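You operate a simulated robot arm through the tools that you are given. There is no shell and no other tool.

You run a simulated two-armed robot. Do the job below in one go: nothing can be reset, and whatever is moved stays where it is left.

TASK
Mix the batch smooth at speed 3 on the stand mixer.
Fine: head down and speed set before switching on; watch till no lumps show; switch off, let the paddle stop, then raise the head.

Only the result counts: the job must be done as asked and must still hold three seconds after the hand-in. Knocking over, shifting, dropping, spilling or breaking anything else fails it.

THE ROBOT
Two 7-joint arms with two-finger grippers on one trunk that stands fixed in place. Base frame: the origin is at the foot of the trunk, x ahead of it, y to its left, z up. Readings come in mm, degrees, newtons and seconds.
The left shoulder is at [24, 213, 1231], the right one opposite. With the tool pointing down near the work surface each hand reaches from about 100 to 680 mm from the base axis, measured 20 degrees to its own side. Payload 2.2 kg a hand.
The tool frame of a hand sits at the grasp point between the pads (the TCP): z along the fingers, y along the line on which they close. The tips reach 19 mm beyond it. The gripper opens to 116 mm; its body begins 70 mm behind the TCP.
Orientation is that of the tool frame in the base frame, as [roll, pitch, yaw] about the fixed x, y, z axes, in that order (R = Rz(yaw) Ry(pitch) Rx(roll)). With the fingers straight down and closing along the base's y, the tool's x points along the base's -x, its y along +y and its z along -z.

THE INTERFACE
- The arms move only by the tool send_rows. It takes "left_series", "right_series" or both (then of equal length, played together; a hand with none holds still); each is one flat list of numbers, 7 for each row, row after row: the shift along the tool's x, y, z in mm, then the turn, a rotation vector about the tool's x, y, z in rad, then the opening, from 0 (shut) to 1 (fully open). In form: [dx, dy, dz, wx, wy, wz, hand, dx, dy, dz, wx, wy, wz, hand, ...]. A call has 1 to 20 rows; each row is the pose to reach, as a shift and turn from the pose commanded when the call began, along the tool's axes at that moment. Rows are played at 5 a second. More than 50 mm and 8.6 degrees between two rows, or a gripper value outside its range, and nothing of the call is played. Where a pose cannot be reached the arm comes as near as it can. A force on the tool above 60 N (or 10 N above the force at the start of the call, whichever is more), or a blocked arm, ends the call early, and 0.2 s more pass. The fingers move at their own pace (about 203.5 mm/s each) and stop on an object; they squeeze with about 25 N. The grip force told is the motor's: it shows also when the fingers shut on nothing. Time passes only in rows, and 0.2 s behind the last, so rows that repeat a pose let the fingers close. The reply holds the time, the measured pose of the TCP, the force on the tool along the base axes, the opening and the grip force, in the units named above and with some noise, with the torque about the TCP (base axes, N m) and any sound that the robot's microphone picked up, and new pictures: "views" is both (left out), scene, wrist or none (wrist: the cameras of the hands that moved).
- Cameras (640 x 400 px; columns grow to the right, rows downward): "scene" is now at [129, -40.6, 1421.7]; the picture's right is [-0.44, -0.90, -0.00], its down [-0.35, 0.17, -0.92] and it looks along [0.83, -0.40, -0.39] (base axes); focal length 214 px, centre (320, 200). "left" rides on the left gripper at [69, 15, -97] in its tool frame; the picture's right is [-0.21, 0.98, 0.00], its down [-0.76, -0.17, -0.63] and it looks along [-0.62, -0.14, 0.78] (tool axes); focal length 251 px, centre (320, 200). "right" rides on the right gripper at [69, -15, -97] in its tool frame; the picture's right is [0.21, 0.98, 0.00], its down [-0.76, 0.17, -0.63] and it looks along [-0.62, 0.14, 0.78] (tool axes); focal length 251 px, centre (320, 200). There is no depth. A picture from a camera that has moved, and an enlarged one, comes with that camera's place and axes in the base frame and with its lens.
- lift_body(by): moves the trunk up (or, below 0, down) by that many mm; the arms and the scene camera ride with it, the base frame stays. It gives what a move gives, with no picture.
- aim_head(pan, tilt): turns the head with the scene camera to pan (to the left, within 80 degrees either way) and tilt (down, from -29 to 69), counted from straight ahead of the robot. It gives what a move gives, and a new picture of the scene camera.
- close_up(camera, box): a new picture of the part [left, top, right, bottom] of that camera's present view, enlarged. The clock stands still meanwhile.
- close_job(): hands the job in; it is judged then, once.

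Places have to be worked out from the pictures, the camera data and where the tool is seen. Open the grippers and draw the arms clear of the work before you hand the job in, unless the task says otherwise.

The tools are called by a JSON object that holds its "fn" and its "kwargs". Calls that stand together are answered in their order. send_rows: Moves the arms, as the interface text tells. Its arguments: {"type":"object","properties":{"left_series":{"type":"array","items":{"type":"number"}},"right_series":{"type":"array","items":{"type":"number"}},"views":{"type":"string","enum":["both","scene","wrist","none"]}},"required":[]} The other tools are called the same way: lift_body (by) moves the trunk up or down; aim_head (pan, tilt) turns the head that bears the scene camera; close_up (camera, box) takes an enlarged picture of a part of a camera's view; close_job () hands the job in.

At the start:

```text
time: 0.0
left_tool_pos: [400.7, -9.5, 1424.0]
left_ee_rot: [179.9, 0.0, 180.0]
left_ft_force: [1.0, -0.2, 0.7]
left_torque: [0.0, 0.02, -0.01]
left_finger_gap: 115.7
left_grip_force: 0.1
right_tool_pos: [360.5, -549.2, 1390.7]
right_ee_rot: [179.9, 0.0, 180.0]
right_ft_force: [-0.2, -0.8, -0.5]
right_torque: [-0.01, 0.02, 0.03]
right_finger_gap: 116.0
right_grip_force: 0.0
trunk travel left (down, up): [-375.0, 115.0]
head pan, tilt (commanded): [-25.9, 22.7]
```

scene: 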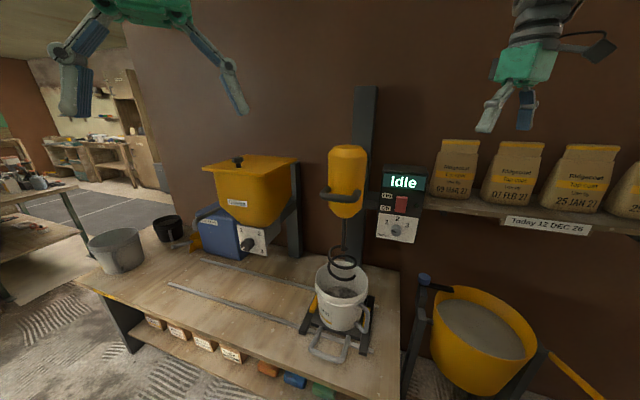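
right: 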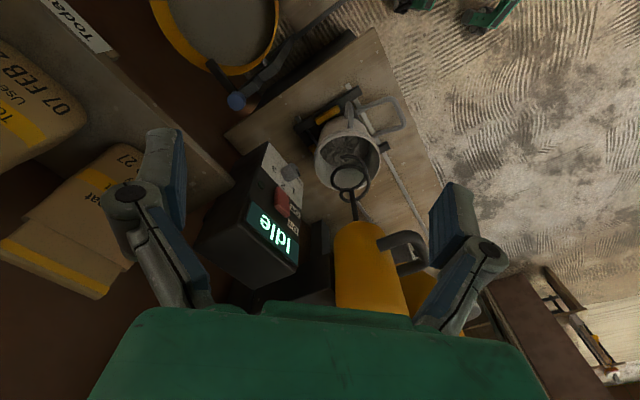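
left: 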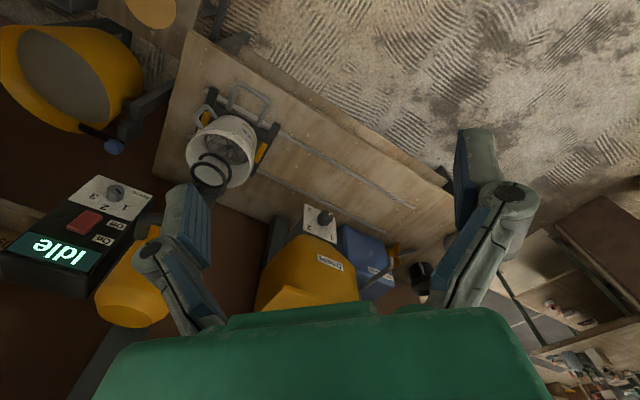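

The scene shows a mixer on a column (yellow head with a handle and spiral paddle above a white bucket), a control box with display "Idle", a red rocker and a speed dial. I'll look at these closely before moving anything.

{"fn": "close_up", "kwargs": {"camera": "scene", "box": [370, 150, 450, 250]}}

{"fn": "close_up", "kwargs": {"camera": "scene", "box": [280, 130, 440, 370]}}

{"fn": "close_up", "kwargs": {"camera": "right", "box": [190, 80, 440, 320]}}

{"fn": "close_up", "kwargs": {"camera": "left", "box": [0, 80, 280, 340]}}

```text
4.00 times, centred on (410, 200) of scene
camera zoom: at [129.0, -40.6, 1421.7], right [-0.44, -0.9, 0.0], down [-0.35, 0.17, -0.92], along [0.83, -0.4, -0.39], focal length 858 px, centre (-40, 200)
```

zoom: 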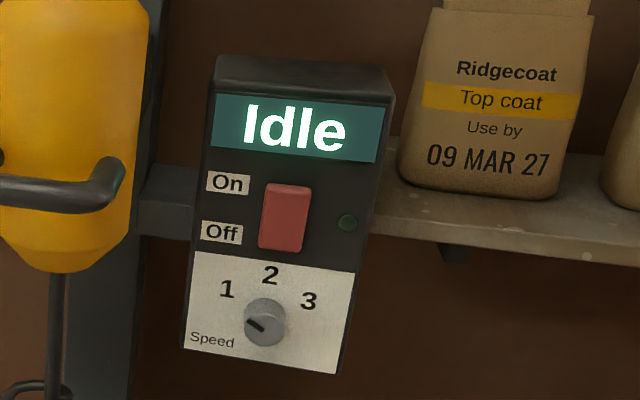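

```text
1.67 times, centred on (360, 250) of scene
camera zoom: at [129.0, -40.6, 1421.7], right [-0.44, -0.9, 0.0], down [-0.35, 0.17, -0.92], along [0.83, -0.4, -0.39], focal length 358 px, centre (253, 117)
```

zoom: 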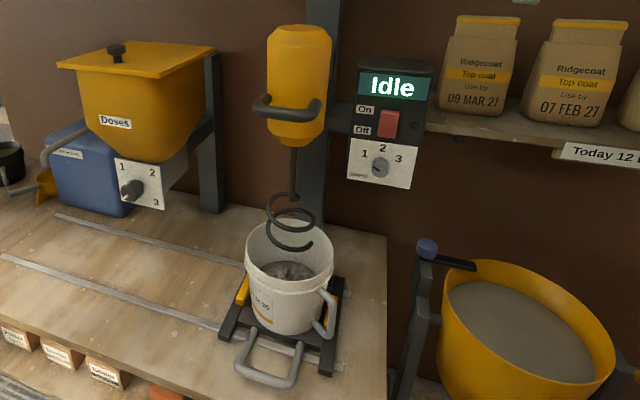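

```text
1.67 times, centred on (315, 200) of right
camera zoom: at [291.1, -564.0, 1487.4], right [-0.21, 0.98, 0.0], down [0.76, 0.17, 0.63], along [0.62, 0.14, -0.78], focal length 419 px, centre (328, 200)
```

zoom: 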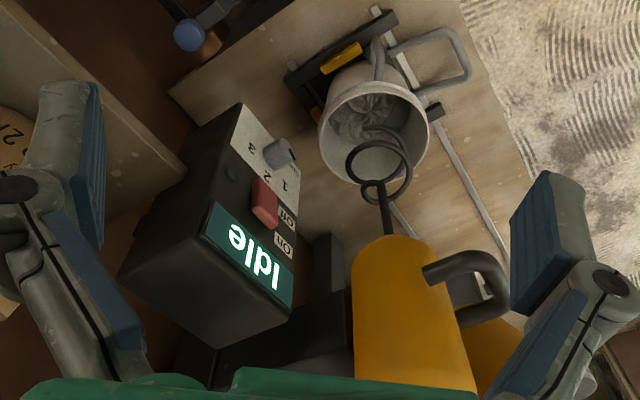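

```text
1.54 times, centred on (140, 210) of left
camera zoom: at [332.1, 5.0, 1518.7], right [0.21, 0.98, 0.0], down [0.76, -0.17, 0.63], along [0.62, -0.14, -0.78], focal length 387 px, centre (597, 185)
```

zoom: 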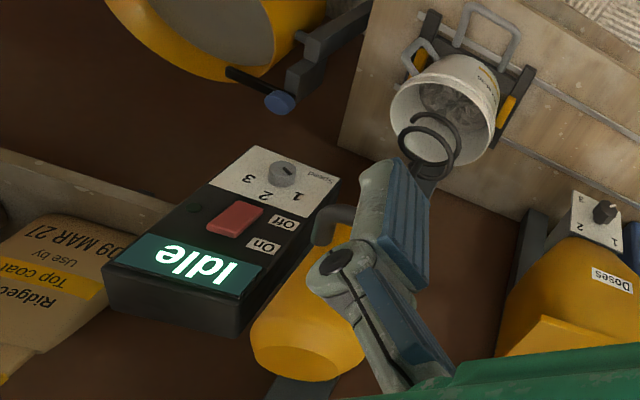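

The panel stands at about [593, -560, 1030–1230], facing the robot obliquely, and the mixer axis is near [672, -395]. I'll zoom in further on the dial pointer, the head and handle, the bucket and the sled.

{"fn": "close_up", "kwargs": {"camera": "scene", "box": [376, 205, 424, 245]}}

{"fn": "close_up", "kwargs": {"camera": "scene", "box": [310, 135, 390, 225]}}

{"fn": "close_up", "kwargs": {"camera": "scene", "box": [290, 220, 390, 370]}}

{"fn": "close_up", "kwargs": {"camera": "right", "box": [280, 80, 420, 190]}}

{"fn": "close_up", "kwargs": {"camera": "right", "box": [300, 180, 440, 310]}}

{"fn": "close_up", "kwargs": {"camera": "left", "box": [180, 80, 290, 200]}}

```text
10.00 times, centred on (400, 225) of scene
camera zoom: at [129.0, -40.6, 1421.7], right [-0.44, -0.9, 0.0], down [-0.35, 0.17, -0.92], along [0.83, -0.4, -0.39], focal length 2145 px, centre (-480, -50)
```

zoom: 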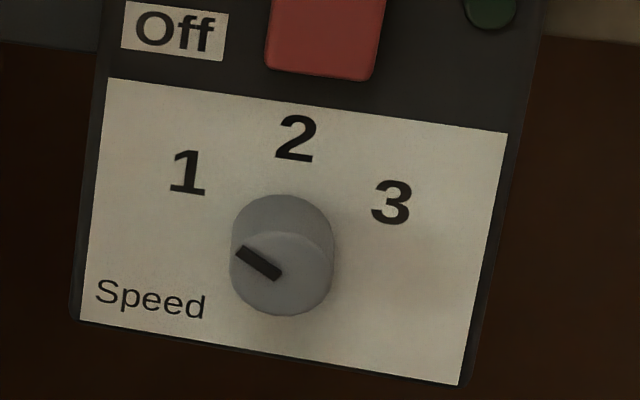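

```text
4.44 times, centred on (350, 180) of scene
camera zoom: at [129.0, -40.6, 1421.7], right [-0.44, -0.9, 0.0], down [-0.35, 0.17, -0.92], along [0.83, -0.4, -0.39], focal length 953 px, centre (187, 289)
```

zoom: 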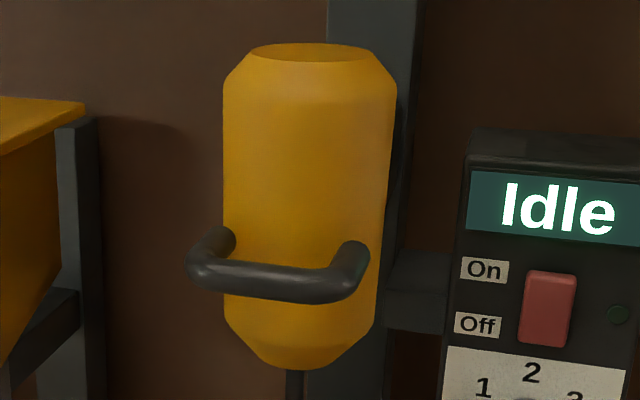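

```text
2.67 times, centred on (340, 295) of scene
camera zoom: at [129.0, -40.6, 1421.7], right [-0.44, -0.9, 0.0], down [-0.35, 0.17, -0.92], along [0.83, -0.4, -0.39], focal length 572 px, centre (267, -53)
```

zoom: 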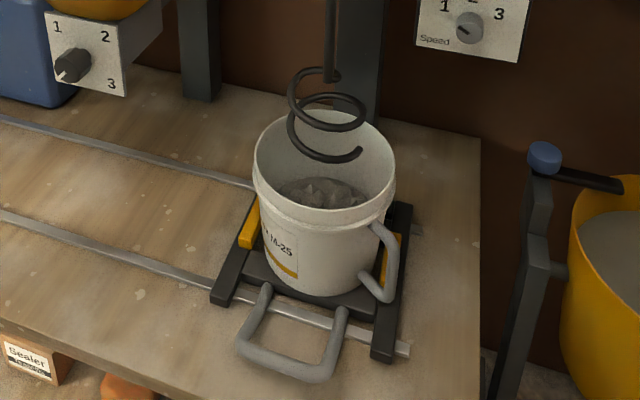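

```text
3.64 times, centred on (350, 135) of right
camera zoom: at [291.1, -564.0, 1487.4], right [-0.21, 0.98, 0.0], down [0.76, 0.17, 0.63], along [0.62, 0.14, -0.78], focal length 914 px, centre (211, 436)
```

zoom: 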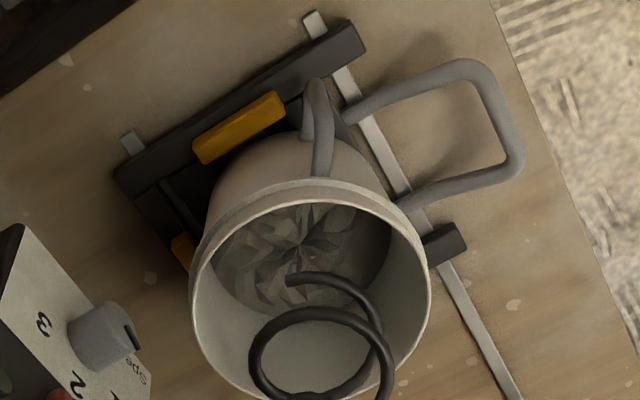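

```text
3.08 times, centred on (370, 245) of right
camera zoom: at [291.1, -564.0, 1487.4], right [-0.21, 0.98, 0.0], down [0.76, 0.17, 0.63], along [0.62, 0.14, -0.78], focal length 774 px, centre (166, 62)
```

zoom: 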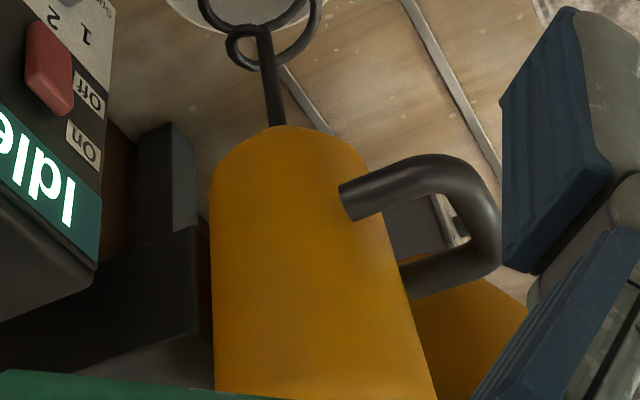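

```text
3.33 times, centred on (235, 140) of left
camera zoom: at [332.1, 5.0, 1518.7], right [0.21, 0.98, 0.0], down [0.76, -0.17, 0.63], along [0.62, -0.14, -0.78], focal length 838 px, centre (603, 400)
```

zoom: 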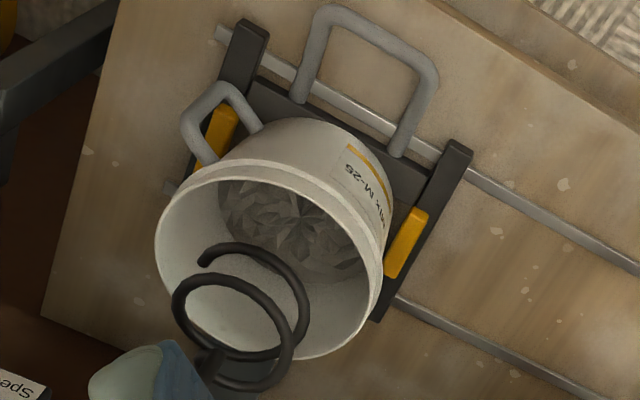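

The bucket shows a lumpy batch. The dial points at 1 and the head is up, with its handle bar at about [589, -322, 1199]. The bench is yawed about -40°. I'll move the left hand aside to the left and yaw the right tool 40° to line up with the bench.

{"fn": "send_rows", "kwargs": {"left_series": [0, 40, 0, 0, 0, 0, 1, 0, 80, 0, 0, 0, 0, 1, 0, 120, 0, 0, 0, 0, 1, 0, 160, 0, 0, 0, 0, 1, 0, 200, 0, 0, 0, 0, 1], "right_series": [15, 0, 0, 0, 0, 0.1396, 1, 30, 0, 0, 0, 0, 0.2793, 1, 45, 0, 0, 0, 0, 0.4189, 1, 60, 0, 0, 0, 0, 0.5585, 1, 60, 0, 0, 0, 0, 0.6981, 1], "views": "scene"}}

```text
time: 1.2
left_tool_pos: [396.9, 197.9, 1422.9]
left_ee_rot: [-179.8, 0.0, -179.9]
left_ft_force: [-0.3, -0.4, 0.1]
left_torque: [-0.01, 0.01, 0.0]
left_finger_gap: 116.2
left_grip_force: 0.0
right_tool_pos: [297.5, -542.6, 1394.3]
right_ee_rot: [-179.9, 0.2, 139.8]
right_ft_force: [-0.3, -0.2, -0.7]
right_torque: [-0.01, 0.03, -0.03]
right_finger_gap: 116.1
right_grip_force: 0.1
trunk travel left (down, up): [-375.0, 115.0]
head pan, tilt (commanded): [-25.9, 22.7]
camera scene: at [128.7, -35.3, 1421.8], right [-0.44, -0.9, 0.0], down [-0.35, 0.17, -0.92], along [0.83, -0.4, -0.39], focal length 214 px, centre (320, 200)
```

scene: 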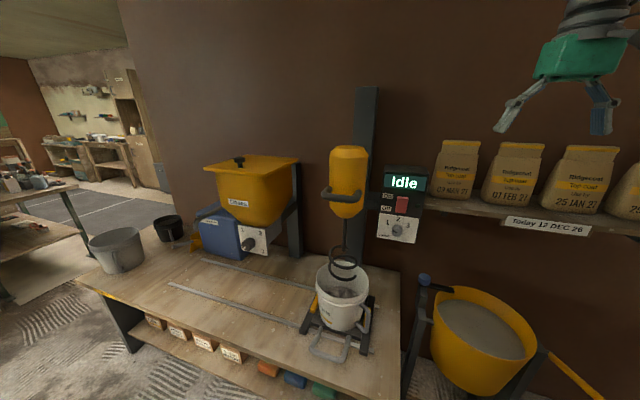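

Both hands moved as commanded and the right tool is now yawed to the bench. Next I'll pitch the right tool to horizontal, pointing at the wall, while carrying it to about 120 mm in front of the mixer handle.

{"fn": "send_rows", "kwargs": {"right_series": [3.25, 29.67, 16.25, 0, -0.1309, 0, 1, 6.5, 59.33, 32.5, 0, -0.2618, 0, 1, 9.75, 89, 48.75, 0, -0.3927, 0, 1, 13, 118.67, 65, 0, -0.5236, 0, 1, 16.25, 148.33, 81.25, 0, -0.6545, 0, 1, 19.5, 178, 97.5, 0, -0.7854, 0, 1, 22.75, 207.67, 113.75, 0, -0.9163, 0, 1, 26, 237.33, 130, 0, -1.0472, 0, 1, 29.25, 267, 146.25, 0, -1.1781, 0, 1, 32.5, 296.67, 162.5, 0, -1.309, 0, 1, 35.75, 326.33, 178.75, 0, -1.4399, 0, 1, 39, 356, 195, 0, -1.5708, 0, 1], "views": "both"}}

```text
time: 3.8
left_tool_pos: [401.1, 196.7, 1420.7]
left_ee_rot: [-179.9, -0.1, -179.9]
left_ft_force: [0.3, -0.3, 0.3]
left_torque: [-0.02, 0.04, 0.02]
left_finger_gap: 116.2
left_grip_force: 0.1
right_tool_pos: [500.5, -253.0, 1211.0]
right_ee_rot: [96.4, 87.3, 55.3]
right_ft_force: [0.3, -0.1, 0.5]
right_torque: [0.04, 0.03, 0.01]
right_finger_gap: 116.0
right_grip_force: 0.0
right hand out of reach, approached as far as the arm can: row 3, 4, 5, 6, 7, 8, 9
trunk travel left (down, up): [-375.0, 115.0]
head pan, tilt (commanded): [-25.9, 22.7]
camera scene: at [134.0, -31.5, 1421.3], right [-0.41, -0.91, 0.0], down [-0.36, 0.16, -0.92], along [0.84, -0.38, -0.39], focal length 214 px, centre (320, 200)
camera right: at [420.1, -197.9, 1142.2], right [0.65, 0.74, -0.17], down [-0.39, 0.51, 0.77], along [0.66, -0.43, 0.62], focal length 251 px, centre (320, 200)
```

scene: 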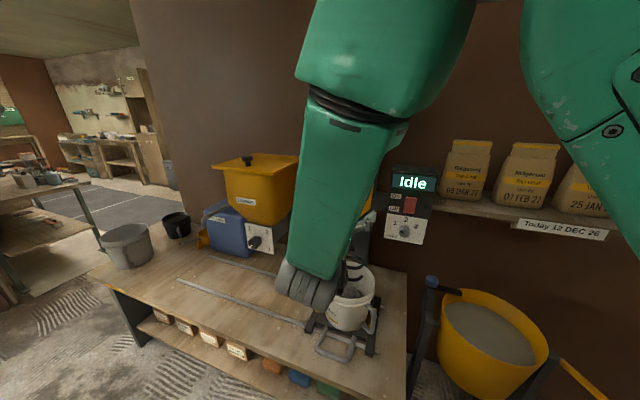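
right: 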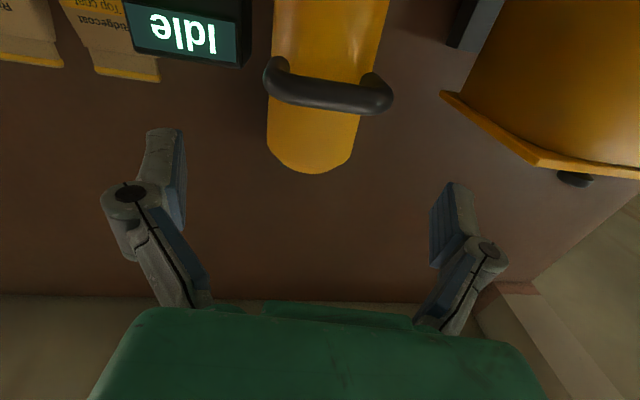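

The wrist camera puts the handle bar at [589, -322, 1200], which agrees with my estimate. I'll roll the right tool 90° about its pointing axis so the fingers close vertically around the bar.

{"fn": "send_rows", "kwargs": {"right_series": [0, 0, 0, 0, 0, 0.1428, 1, 0, 0, 0, 0, 0, 0.2856, 1, 0, 0, 0, 0, 0, 0.4284, 1, 0, 0, 0, 0, 0, 0.5712, 1, 0, 0, 0, 0, 0, 0.714, 1, 0, 0, 0, 0, 0, 0.8568, 1, 0, 0, 0, 0, 0, 0.9996, 1, 0, 0, 0, 0, 0, 1.1424, 1, 0, 0, 0, 0, 0, 1.2852, 1, 0, 0, 0, 0, 0, 1.428, 1, 0, 0, 0, 0, 0, 1.5708, 1, 0, 0, 0, 0, 0, 1.5708, 1], "views": "both"}}

```text
time: 6.4
left_tool_pos: [396.1, 195.0, 1422.4]
left_ee_rot: [-179.9, 0.1, -179.9]
left_ft_force: [-0.6, 0.8, 0.0]
left_torque: [0.02, 0.01, 0.0]
left_finger_gap: 116.0
left_grip_force: 0.0
right_tool_pos: [496.3, -247.2, 1197.1]
right_ee_rot: [90.0, -0.2, 50.1]
right_ft_force: [-0.3, -0.5, -0.1]
right_torque: [-0.03, -0.01, -0.01]
right_finger_gap: 116.0
right_grip_force: 0.0
trunk travel left (down, up): [-375.0, 115.0]
head pan, tilt (commanded): [-25.9, 22.7]
camera scene: at [129.2, -36.4, 1421.8], right [-0.44, -0.9, 0.0], down [-0.35, 0.17, -0.92], along [0.83, -0.4, -0.39], focal length 214 px, centre (320, 200)
camera right: at [466.0, -132.2, 1182.3], right [0.14, 0.17, 0.98], down [-0.97, -0.17, 0.16], along [0.2, -0.97, 0.14], focal length 251 px, centre (320, 200)
```

scene: 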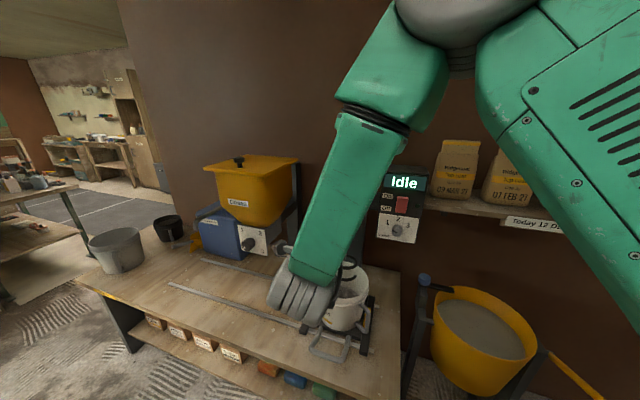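
right: 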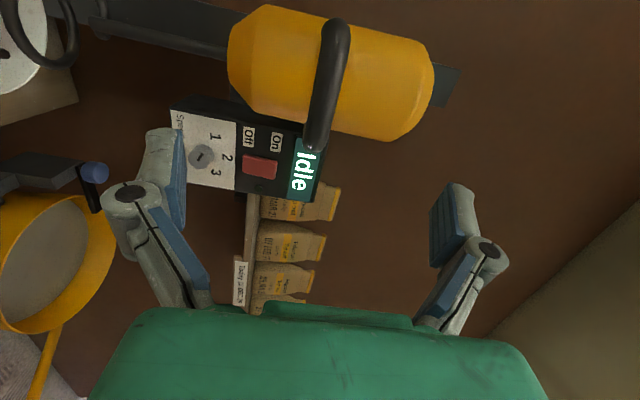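

The tool is now horizontal with vertical closing, at [496, -247, 1197]. The bar lies about 118 mm straight ahead, at z≈1201. I'll advance 95 mm, stop short and check.

{"fn": "send_rows", "kwargs": {"right_series": [0, 1, 20, 0, 0, 0, 1, 0, 2, 40, 0, 0, 0, 1, 0, 3, 60, 0, 0, 0, 1, 0, 3, 80, 0, 0, 0, 1, 0, 3, 95, 0, 0, 0, 1, 0, 3, 95, 0, 0, 0, 1], "views": "both"}}

```text
time: 7.8
left_tool_pos: [396.0, 195.9, 1423.4]
left_ee_rot: [-179.9, 0.1, -180.0]
left_ft_force: [-0.1, -0.2, -0.2]
left_torque: [-0.01, -0.01, -0.02]
left_finger_gap: 115.8
left_grip_force: 0.0
right_tool_pos: [568.5, -310.0, 1200.9]
right_ee_rot: [89.9, 0.0, 50.0]
right_ft_force: [0.4, 0.3, -0.2]
right_torque: [-0.03, -0.03, 0.01]
right_finger_gap: 115.9
right_grip_force: 0.0
trunk travel left (down, up): [-375.0, 115.0]
head pan, tilt (commanded): [-25.9, 22.7]
camera scene: at [129.5, -37.2, 1421.8], right [-0.44, -0.9, 0.0], down [-0.35, 0.17, -0.92], along [0.83, -0.4, -0.39], focal length 214 px, centre (320, 200)
camera right: at [539.0, -194.7, 1184.5], right [0.14, 0.17, 0.98], down [-0.97, -0.17, 0.17], along [0.2, -0.97, 0.14], focal length 251 px, centre (320, 200)
```

scene: 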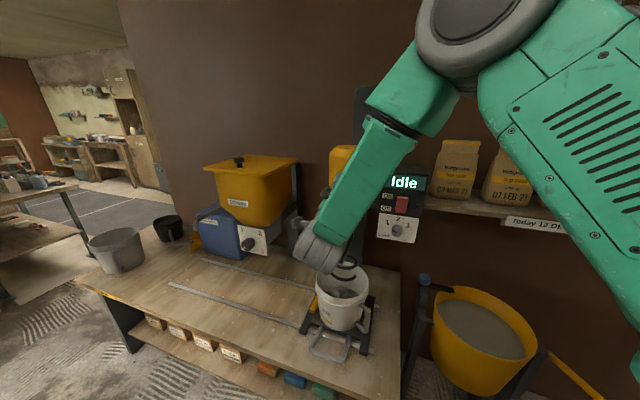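
right: 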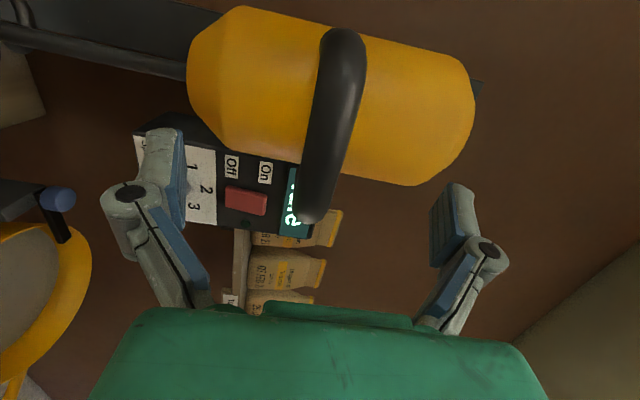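

The bar sits slightly above the tool axis, by about 6 mm, and about 23 mm ahead. I'll zoom in on the wrist view to be exact before the final approach.

{"fn": "close_up", "kwargs": {"camera": "right", "box": [230, 20, 430, 240]}}

{"fn": "close_up", "kwargs": {"camera": "scene", "box": [290, 130, 400, 290]}}

```text
1.82 times, centred on (330, 130) of right
camera zoom: at [539.0, -194.7, 1184.5], right [0.14, 0.17, 0.98], down [-0.97, -0.17, 0.17], along [0.2, -0.97, 0.14], focal length 457 px, centre (302, 327)
```

zoom: 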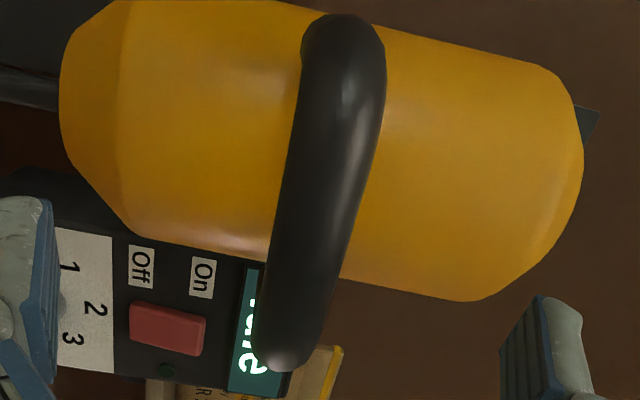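

```text
2.50 times, centred on (345, 210) of scene
camera zoom: at [129.5, -37.2, 1421.8], right [-0.44, -0.9, 0.0], down [-0.35, 0.17, -0.92], along [0.83, -0.4, -0.39], focal length 536 px, centre (258, 175)
```

zoom: 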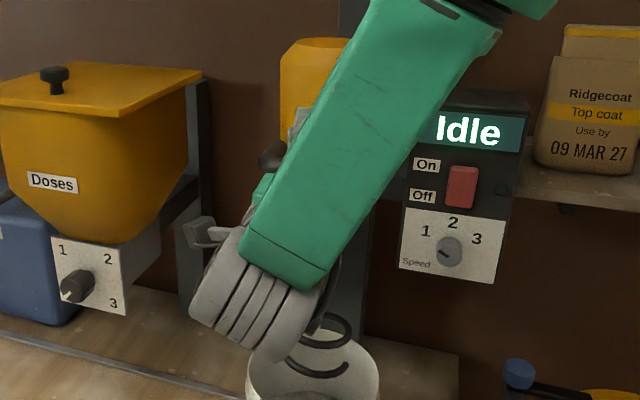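

The bar centre is about 3 mm above the tool axis and 23 mm ahead. I'll advance onto it and close the fingers.

{"fn": "send_rows", "kwargs": {"right_series": [0, 3, 12, 0, 0, 0, 1, 0, 3, 23, 0, 0, 0, 1, 0, 3, 23, 0, 0, 0, 1, 0, 3, 23, 0, 0, 0, 0.5, 0, 3, 23, 0, 0, 0, 0.1, 0, 3, 23, 0, 0, 0, 0, 0, 3, 23, 0, 0, 0, 0], "views": "both"}}

```text
time: 9.4
left_tool_pos: [398.3, 193.5, 1423.0]
left_ee_rot: [-179.9, 0.1, 180.0]
left_ft_force: [-0.8, 0.2, 0.0]
left_torque: [0.02, -0.01, -0.02]
left_finger_gap: 116.0
left_grip_force: 0.0
right_tool_pos: [587.4, -325.6, 1199.5]
right_ee_rot: [90.2, 0.1, 50.1]
right_ft_force: [-2.3, 2.0, -16.8]
right_torque: [-0.15, 0.21, -0.19]
right_finger_gap: 11.9
right_grip_force: 39.1
trunk travel left (down, up): [-375.0, 115.0]
head pan, tilt (commanded): [-25.9, 22.7]
camera scene: at [132.1, -38.2, 1421.2], right [-0.44, -0.9, 0.0], down [-0.35, 0.17, -0.92], along [0.83, -0.4, -0.39], focal length 214 px, centre (320, 200)
camera right: at [557.6, -209.7, 1185.4], right [0.14, 0.16, 0.98], down [-0.97, -0.17, 0.17], along [0.2, -0.97, 0.13], focal length 251 px, centre (320, 200)
```

scene: 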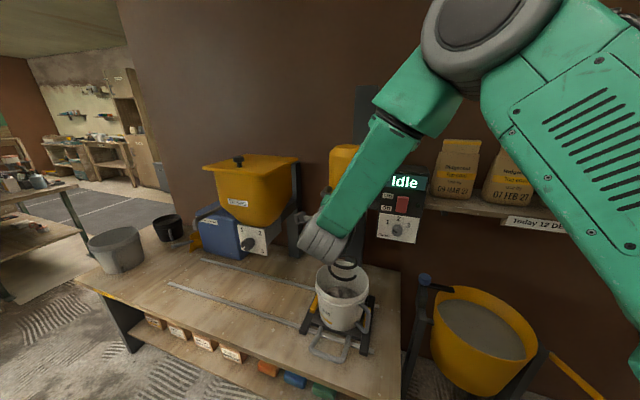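
right: 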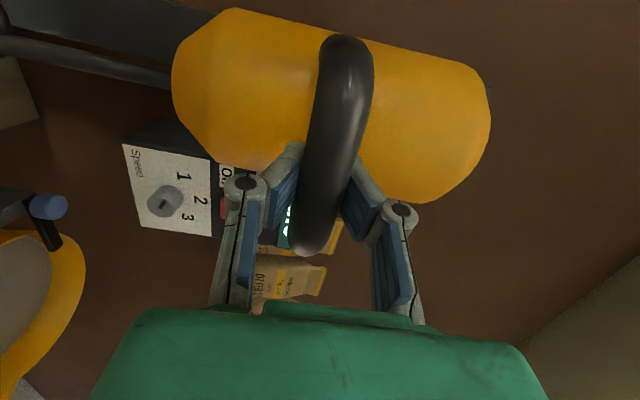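

The fingers hold the bar with a gap of 11.9 mm, and the force is slightly downward. I'll test the motion with a gentle 30 mm downward pull.

{"fn": "send_rows", "kwargs": {"right_series": [0, -6, 0, 0, 0, 0, 0, 0, -12, 0, 0, 0, 0, 0, 0, -18, 0, 0, 0, 0, 0, 0, -24, 0, 0, 0, 0, 0, 0, -30, 0, 0, 0, 0, 0], "views": "both"}}

```text
time: 10.6
left_tool_pos: [398.1, 192.8, 1422.7]
left_ee_rot: [179.9, 0.0, 180.0]
left_ft_force: [-0.1, 0.0, -0.5]
left_torque: [0.0, 0.02, -0.05]
left_finger_gap: 116.0
left_grip_force: 0.1
right_tool_pos: [588.2, -325.2, 1172.3]
right_ee_rot: [90.1, 0.1, 50.0]
right_ft_force: [11.7, -6.4, 1.7]
right_torque: [0.05, -0.11, -0.51]
right_finger_gap: 11.4
right_grip_force: 38.0
trunk travel left (down, up): [-375.0, 115.0]
head pan, tilt (commanded): [-25.9, 22.7]
camera scene: at [132.5, -39.3, 1421.4], right [-0.44, -0.9, 0.0], down [-0.35, 0.17, -0.92], along [0.83, -0.4, -0.39], focal length 214 px, centre (320, 200)
camera right: at [558.0, -209.9, 1156.4], right [0.14, 0.16, 0.98], down [-0.97, -0.17, 0.17], along [0.2, -0.97, 0.14], focal length 251 px, centre (320, 200)
```

scene: 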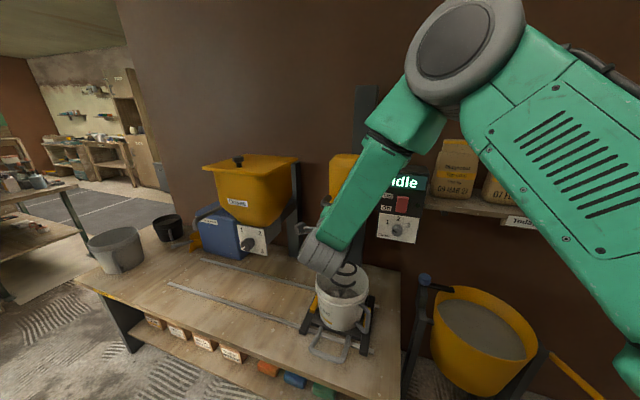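
right: 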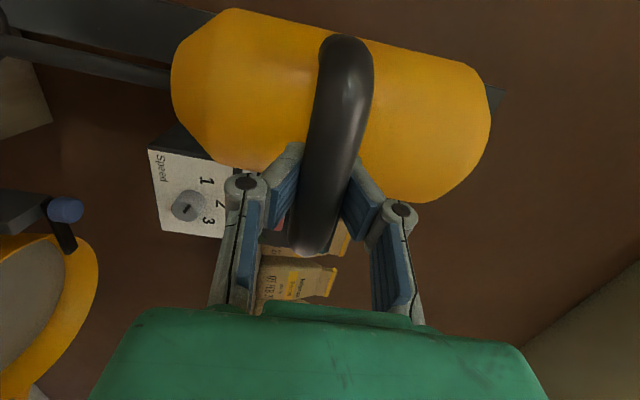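

The head slides straight down with the hand and the force is low. I'll continue down, easing forward 2 mm to relieve the slight pull.

{"fn": "send_rows", "kwargs": {"right_series": [0, -10, 2, 0, 0, 0, 0, 0, -20, 2, 0, 0, 0, 0, 0, -30, 2, 0, 0, 0, 0, 0, -40, 2, 0, 0, 0, 0, 0, -50, 2, 0, 0, 0, 0, 0, -60, 2, 0, 0, 0, 0, 0, -70, 2, 0, 0, 0, 0, 0, -80, 2, 0, 0, 0, 0], "views": "both"}}

```text
time: 12.4
left_tool_pos: [397.8, 194.9, 1422.4]
left_ee_rot: [-179.9, 0.1, -179.9]
left_ft_force: [0.1, 0.2, 0.1]
left_torque: [0.0, -0.01, 0.01]
left_finger_gap: 115.9
left_grip_force: 0.0
right_tool_pos: [587.4, -326.0, 1091.8]
right_ee_rot: [90.0, 0.0, 50.1]
right_ft_force: [-0.8, -1.0, -0.4]
right_torque: [0.12, -0.11, -0.32]
right_finger_gap: 11.6
right_grip_force: 38.4
trunk travel left (down, up): [-375.0, 115.0]
head pan, tilt (commanded): [-25.9, 22.7]
camera scene: at [129.7, -37.8, 1421.6], right [-0.44, -0.9, 0.0], down [-0.35, 0.17, -0.92], along [0.83, -0.4, -0.39], focal length 214 px, centre (320, 200)
camera right: at [558.2, -210.0, 1077.5], right [0.14, 0.16, 0.98], down [-0.97, -0.17, 0.17], along [0.2, -0.97, 0.14], focal length 251 px, centre (320, 200)
```

scene: 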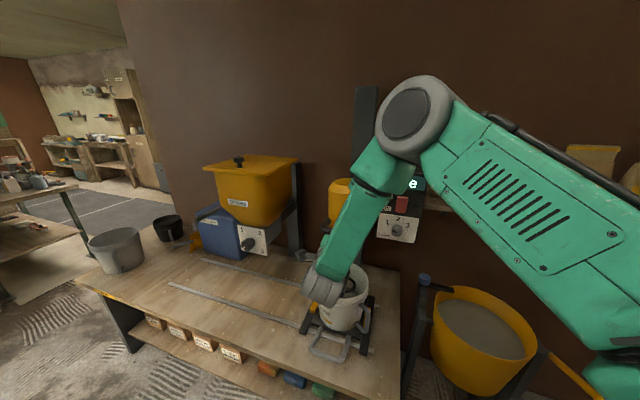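
right: 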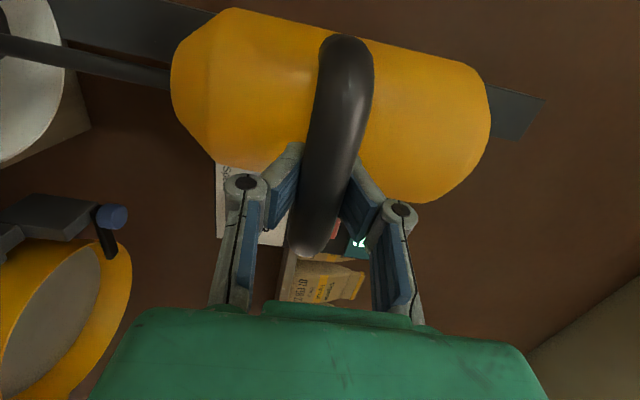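

The head follows smoothly with near-zero force, and the handle is now at z≈1092. I'll keep lowering it in small steps until it meets its stop.

{"fn": "send_rows", "kwargs": {"right_series": [0, -8, 0, 0, 0, 0, 0, 0, -16, 0, 0, 0, 0, 0, 0, -24, 0, 0, 0, 0, 0, 0, -32, 0, 0, 0, 0, 0, 0, -40, 0, 0, 0, 0, 0, 0, -48, 0, 0, 0, 0, 0, 0, -56, 0, 0, 0, 0, 0, 0, -64, 0, 0, 0, 0, 0], "views": "both"}}

```text
time: 14.2
left_tool_pos: [397.2, 195.7, 1422.3]
left_ee_rot: [-179.9, 0.0, 180.0]
left_ft_force: [0.0, 1.0, 0.0]
left_torque: [0.0, -0.02, 0.01]
left_finger_gap: 116.0
left_grip_force: 0.0
right_tool_pos: [587.3, -325.4, 1029.7]
right_ee_rot: [90.1, 0.0, 50.0]
right_ft_force: [2.5, 1.6, -2.3]
right_torque: [0.05, -0.1, -0.28]
right_finger_gap: 11.2
right_grip_force: 37.4
trunk travel left (down, up): [-375.0, 115.0]
head pan, tilt (commanded): [-25.9, 22.7]
camera scene: at [130.9, -36.9, 1421.5], right [-0.44, -0.9, 0.0], down [-0.35, 0.17, -0.92], along [0.83, -0.4, -0.39], focal length 214 px, centre (320, 200)
camera right: at [558.4, -210.3, 1013.3], right [0.14, 0.17, 0.98], down [-0.97, -0.17, 0.17], along [0.2, -0.97, 0.14], focal length 251 px, centre (320, 200)
```

scene: 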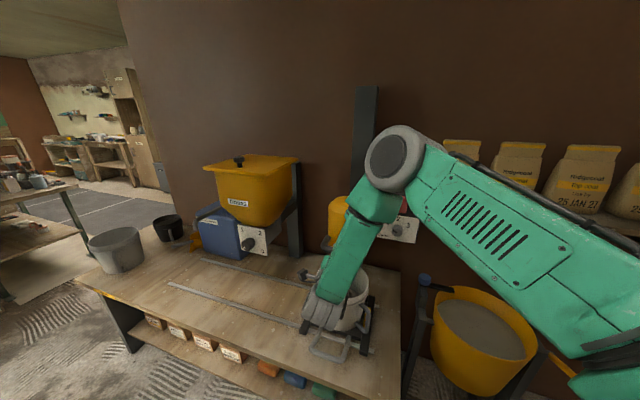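
right: 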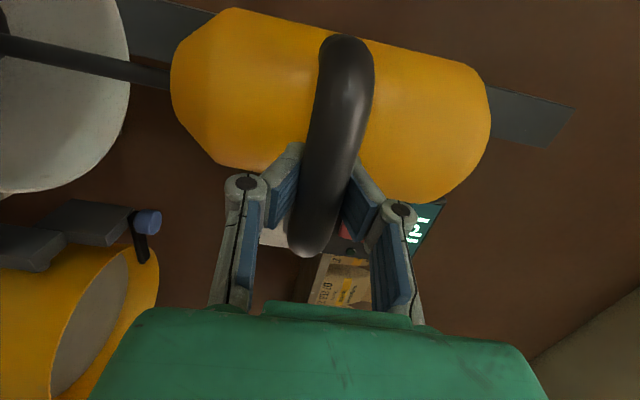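

The head is still free, with the handle at z≈1030. I'll continue slowly in 5 mm steps so the stop shows as a force rise.

{"fn": "send_rows", "kwargs": {"right_series": [0, -5, 0, 0, 0, 0, 0, 0, -10, 0, 0, 0, 0, 0, 0, -15, 0, 0, 0, 0, 0, 0, -20, 0, 0, 0, 0, 0, 0, -25, 0, 0, 0, 0, 0, 0, -30, 0, 0, 0, 0, 0], "views": "both"}}

```text
time: 15.6
left_tool_pos: [394.0, 196.3, 1423.4]
left_ee_rot: [-179.8, 0.0, -180.0]
left_ft_force: [1.2, 0.6, -0.7]
left_torque: [-0.02, 0.11, -0.02]
left_finger_gap: 116.0
left_grip_force: 0.1
right_tool_pos: [590.2, -327.4, 1015.9]
right_ee_rot: [87.9, -0.7, 49.7]
right_ft_force: [-10.5, -4.5, 20.8]
right_torque: [0.22, -0.08, 0.06]
right_finger_gap: 9.6
right_grip_force: 36.8
trunk travel left (down, up): [-375.0, 115.0]
head pan, tilt (commanded): [-25.9, 22.7]
stopped in row 6 (right hand): the force on the tool passed its limit at 63 N (the readings are from after the stop); the commanded pose is now the measured one
camera scene: at [126.1, -35.9, 1422.0], right [-0.44, -0.9, 0.0], down [-0.35, 0.17, -0.92], along [0.83, -0.4, -0.39], focal length 214 px, centre (320, 200)
camera right: at [562.5, -211.8, 997.7], right [0.1, 0.18, 0.98], down [-0.98, -0.16, 0.13], along [0.18, -0.97, 0.16], focal length 251 px, centre (320, 200)
```

scene: 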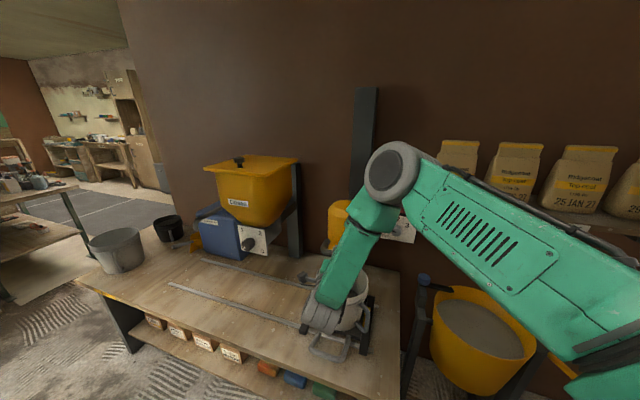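
right: 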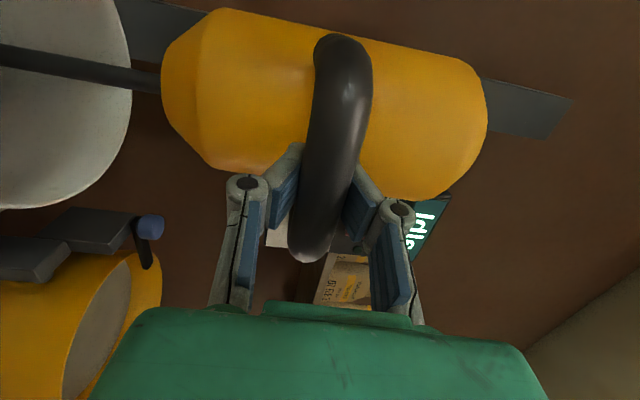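

The head met its lower stop at handle z≈1016 after about 185 mm of travel. I'll open the fingers in place and see whether the head stays down.

{"fn": "send_rows", "kwargs": {"right_series": [0, 0, 0, 0, 0, 0, 0.15, 0, 0, 0, 0, 0, 0, 0.3, 0, 0, 0, 0, 0, 0, 0.5, 0, 0, 0, 0, 0, 0, 0.6, 0, 0, 0, 0, 0, 0, 0.6], "views": "both"}}

```text
time: 16.8
left_tool_pos: [394.0, 195.2, 1424.3]
left_ee_rot: [-180.0, 0.1, -179.9]
left_ft_force: [0.3, 0.0, 0.3]
left_torque: [0.0, -0.02, 0.0]
left_finger_gap: 115.9
left_grip_force: 0.1
right_tool_pos: [590.1, -326.9, 1011.4]
right_ee_rot: [88.4, -0.7, 49.8]
right_ft_force: [0.3, 0.1, -0.7]
right_torque: [0.04, -0.01, 0.03]
right_finger_gap: 70.0
right_grip_force: 0.1
trunk travel left (down, up): [-375.0, 115.0]
head pan, tilt (commanded): [-25.9, 22.7]
camera scene: at [130.1, -37.2, 1421.7], right [-0.44, -0.9, 0.0], down [-0.35, 0.17, -0.92], along [0.83, -0.4, -0.39], focal length 214 px, centre (320, 200)
camera right: at [561.7, -211.8, 994.7], right [0.11, 0.17, 0.98], down [-0.98, -0.17, 0.14], along [0.19, -0.97, 0.15], focal length 251 px, centre (320, 200)
```

scene: 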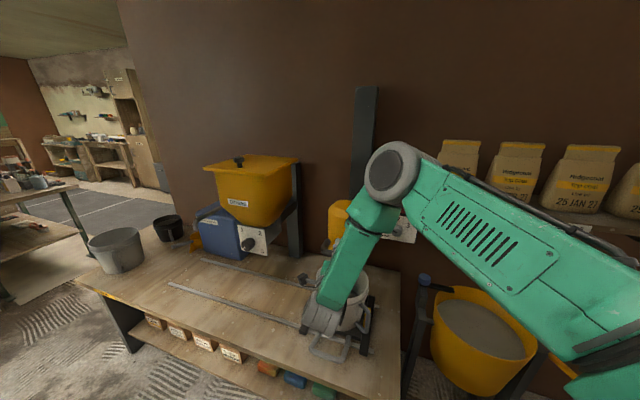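
right: 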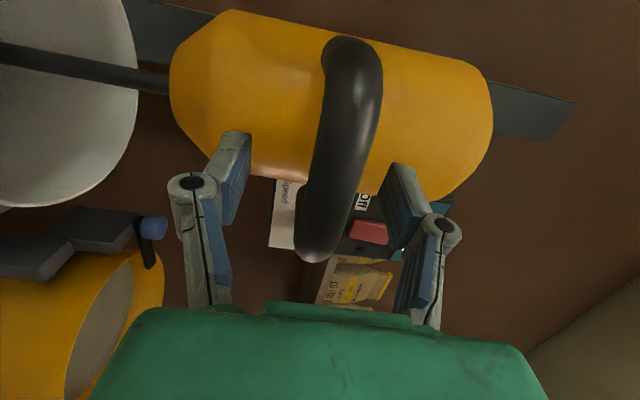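

The head stays down unaided, with the bar at about z 1021. I'll retreat the right hand straight back from the handle and square up its tilt.

{"fn": "send_rows", "kwargs": {"right_series": [0, 4, 0, 0, 0, 0, 0.75, 0, 6, -15, 0.01, 0, 0, 0.75, 0, 6, -40, 0.02, 0, 0, 0.75, 0, 6, -70, 0.028, 0, 0, 0.75, 0, 6, -100, 0.028, 0, 0, 0.75, 0, 6, -135, 0.028, 0, 0, 0.75], "views": "both"}}

```text
time: 18.2
left_tool_pos: [392.9, 198.8, 1423.3]
left_ee_rot: [-179.8, 0.2, 179.9]
left_ft_force: [-0.3, 1.2, 0.0]
left_torque: [-0.03, 0.02, -0.01]
left_finger_gap: 116.2
left_grip_force: 0.1
right_tool_pos: [486.7, -236.1, 1015.5]
right_ee_rot: [89.9, -0.6, 49.8]
right_ft_force: [0.1, 0.7, -0.6]
right_torque: [0.0, -0.01, -0.01]
right_finger_gap: 87.1
right_grip_force: 0.1
trunk travel left (down, up): [-375.0, 115.0]
head pan, tilt (commanded): [-25.9, 22.7]
camera scene: at [128.7, -33.6, 1421.9], right [-0.44, -0.9, 0.0], down [-0.35, 0.17, -0.92], along [0.83, -0.4, -0.39], focal length 214 px, centre (320, 200)
camera right: at [458.4, -121.3, 1001.1], right [0.13, 0.16, 0.98], down [-0.97, -0.17, 0.16], along [0.19, -0.97, 0.13], focal length 251 px, centre (320, 200)
```

scene: 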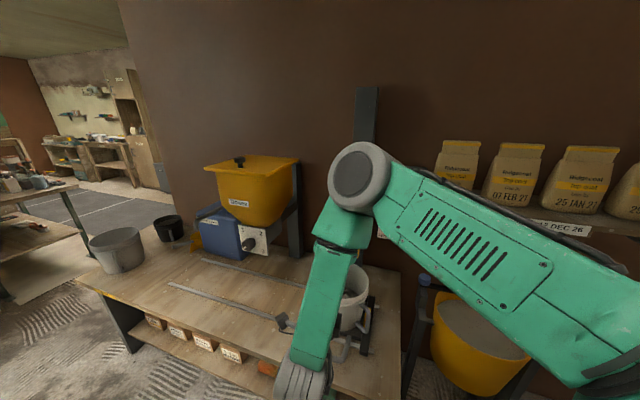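
right: 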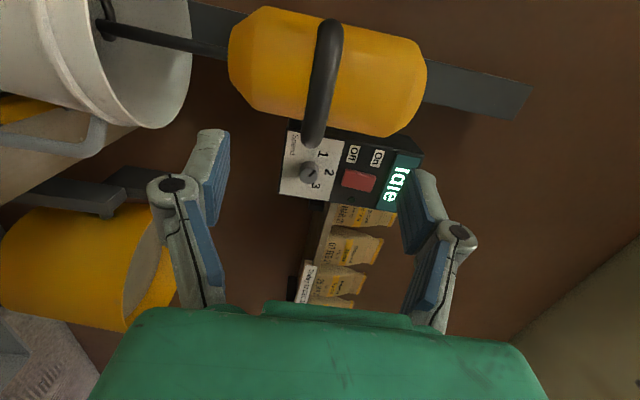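

The hand is clear, the head stays down, and the display still reads Idle. Next I'll slide the hand to the right, in front of the speed dial, rolling it back about 125° to the start angle for a clockwise turn.

{"fn": "send_rows", "kwargs": {"right_series": [-12, 1.25, 0, 0, 0, -0.1454, 0.75, -24, 2.5, 0, 0, 0, -0.2908, 0.75, -36, 3.75, 0, 0, 0, -0.4362, 0.75, -48, 5, 0, 0, 0, -0.5816, 0.75, -60, 6.25, 0, 0, 0, -0.727, 0.75, -72, 7.5, 0, 0, 0, -0.8724, 0.75, -84, 8.75, 0, 0, 0, -1.0178, 0.75, -96, 10, 0, 0, 0, -1.1632, 0.75, -108, 11.25, 0, 0, 0, -1.3086, 0.75, -120, 12.5, 0, 0, 0, -1.454, 0.75, -132, 13.75, 0, 0, 0, -1.5994, 0.75, -144, 15, 0, 0, 0, -1.7448, 0.75, -156, 16.25, 0, 0, 0, -1.8902, 0.75, -168, 17.5, 0, 0, 0, -2.0356, 0.75, -179, 18.5, 0, 0, 0, -2.181, 0.75, -179, 18.5, 0, 0, 0, -2.181, 0.75], "views": "both"}}

```text
time: 21.6
left_tool_pos: [394.4, 195.8, 1423.0]
left_ee_rot: [-179.9, 0.1, -180.0]
left_ft_force: [0.0, 0.4, -0.4]
left_torque: [-0.02, 0.0, 0.02]
left_finger_gap: 115.9
left_grip_force: 0.0
right_tool_pos: [370.4, -377.9, 1030.1]
right_ee_rot: [-89.9, 55.5, -130.3]
right_ft_force: [0.3, -0.3, 0.5]
right_torque: [-0.01, -0.01, 0.02]
right_finger_gap: 86.8
right_grip_force: 0.0
trunk travel left (down, up): [-375.0, 115.0]
head pan, tilt (commanded): [-25.9, 22.7]
camera scene: at [129.3, -36.4, 1421.8], right [-0.44, -0.9, 0.0], down [-0.35, 0.17, -0.92], along [0.83, -0.4, -0.39], focal length 214 px, centre (320, 200)
camera right: at [264.6, -353.7, 982.4], right [0.44, 0.52, -0.73], down [-0.12, 0.84, 0.53], along [0.89, -0.15, 0.43], focal length 251 px, centre (320, 200)
```

scene: 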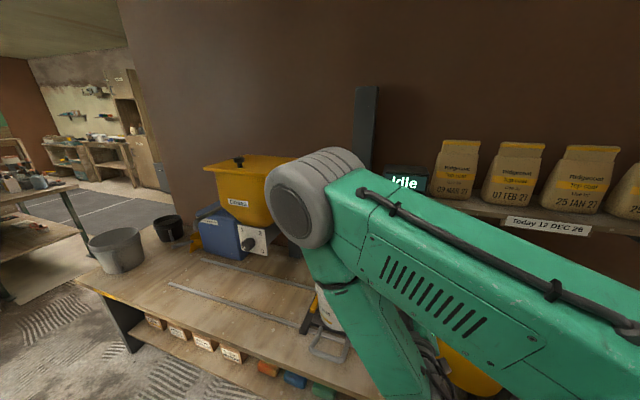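
right: 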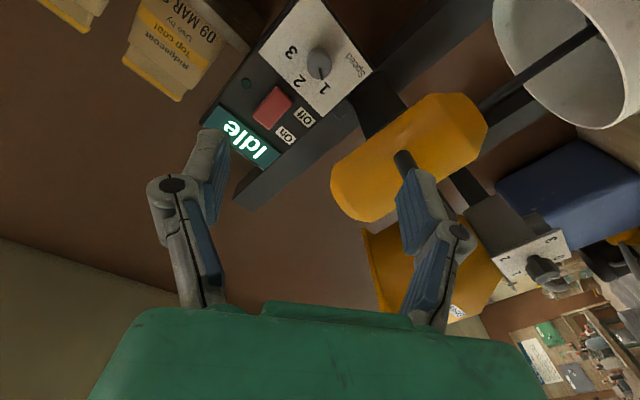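

The hand is now facing the panel, and the dial appears at about L -51, z 1030 in bench coordinates. I'll zoom in on the dial from here for a second sight line.

{"fn": "close_up", "kwargs": {"camera": "right", "box": [240, 0, 380, 130]}}

```text
3.08 times, centred on (310, 65) of right
camera zoom: at [264.6, -353.7, 982.4], right [0.44, 0.52, -0.73], down [-0.12, 0.84, 0.53], along [0.89, -0.15, 0.43], focal length 774 px, centre (351, 615)
```

zoom: 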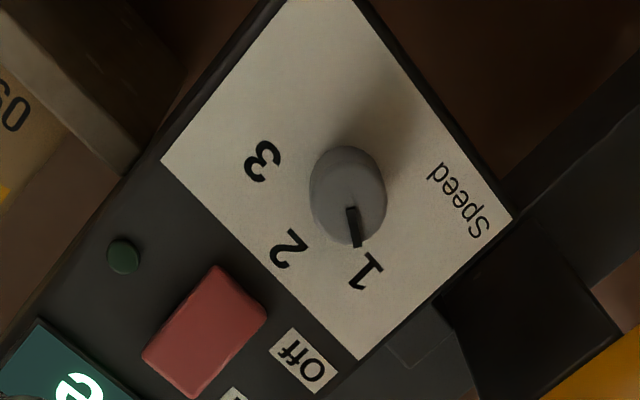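

The knob points at 1, and the marks 1–2–3 lie about 60° apart, so speed 3 needs +120°. I place the knob face at about D 803, L -48, z 1033, protruding about 21 mm with a diameter of about 33 mm. I'll advance to about 60 mm short of it and recheck.

{"fn": "send_rows", "kwargs": {"right_series": [-1, 0, 40, 0, 0, 0, 0.75, -2, 0, 80, 0, 0, 0, 0.75, -3, 1, 120, 0, 0, 0, 0.75, -4, 1, 160, 0, 0, 0, 0.7, -4, 1, 195, 0, 0, 0, 0.65, -4, 1, 215, 0, 0, 0, 0.65, -4, 1, 215, 0, 0, 0, 0.65], "views": "both"}}

```text
time: 23.2
left_tool_pos: [393.6, 193.8, 1424.7]
left_ee_rot: [-179.9, 0.1, 179.9]
left_ft_force: [-0.7, 0.6, 0.3]
left_torque: [0.01, -0.01, -0.01]
left_finger_gap: 116.0
left_grip_force: 0.0
right_tool_pos: [537.8, -514.1, 1031.0]
right_ee_rot: [-90.0, 55.7, -130.3]
right_ft_force: [0.3, 0.3, -0.6]
right_torque: [-0.02, 0.03, -0.01]
right_finger_gap: 75.5
right_grip_force: 0.0
trunk travel left (down, up): [-375.0, 115.0]
head pan, tilt (commanded): [-25.9, 22.7]
camera scene: at [129.7, -37.9, 1421.7], right [-0.44, -0.9, 0.0], down [-0.35, 0.17, -0.92], along [0.83, -0.4, -0.39], focal length 214 px, centre (320, 200)
camera right: at [430.8, -492.0, 982.9], right [0.44, 0.52, -0.73], down [-0.12, 0.84, 0.53], along [0.89, -0.15, 0.43], focal length 251 px, centre (320, 200)
```

scene: 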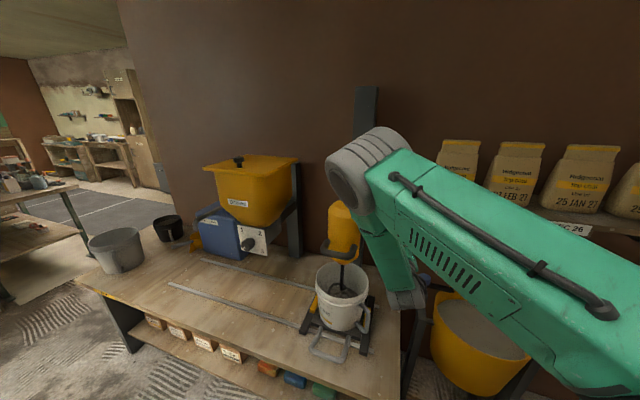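
right: 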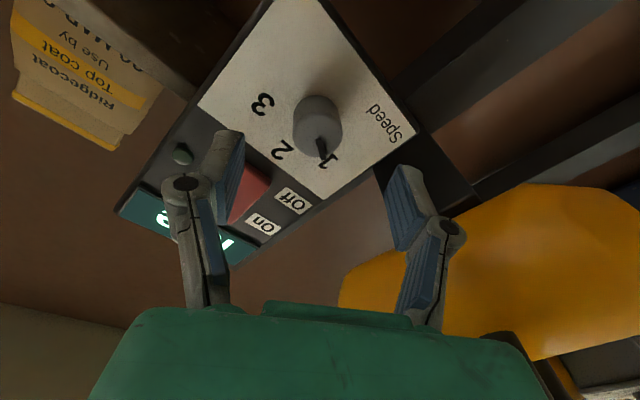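

The TCP now reads D 742, L -48, z 1031. The knob's sight line differs slightly from my estimate, so I'll zoom in to measure it properly.

{"fn": "close_up", "kwargs": {"camera": "right", "box": [240, 60, 400, 180]}}

{"fn": "close_up", "kwargs": {"camera": "left", "box": [0, 50, 200, 250]}}

```text
3.33 times, centred on (320, 120) of right
camera zoom: at [430.8, -492.0, 982.9], right [0.44, 0.52, -0.73], down [-0.12, 0.84, 0.53], along [0.89, -0.15, 0.43], focal length 838 px, centre (320, 467)
```

zoom: 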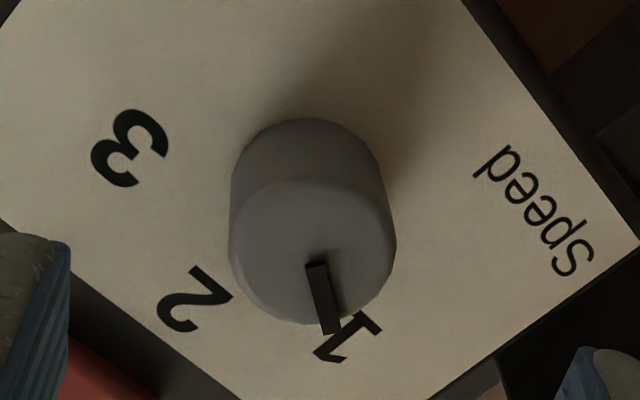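

```text
2.00 times, centred on (100, 150) of left
camera zoom: at [324.4, 209.2, 1519.6], right [0.21, 0.98, 0.0], down [0.76, -0.17, 0.63], along [0.62, -0.14, -0.77], focal length 503 px, centre (760, 300)
```

zoom: 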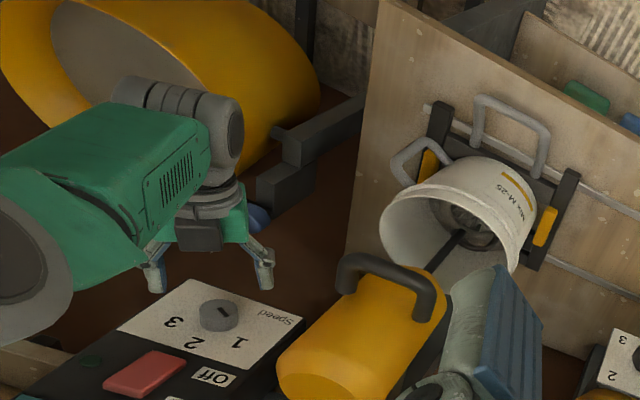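

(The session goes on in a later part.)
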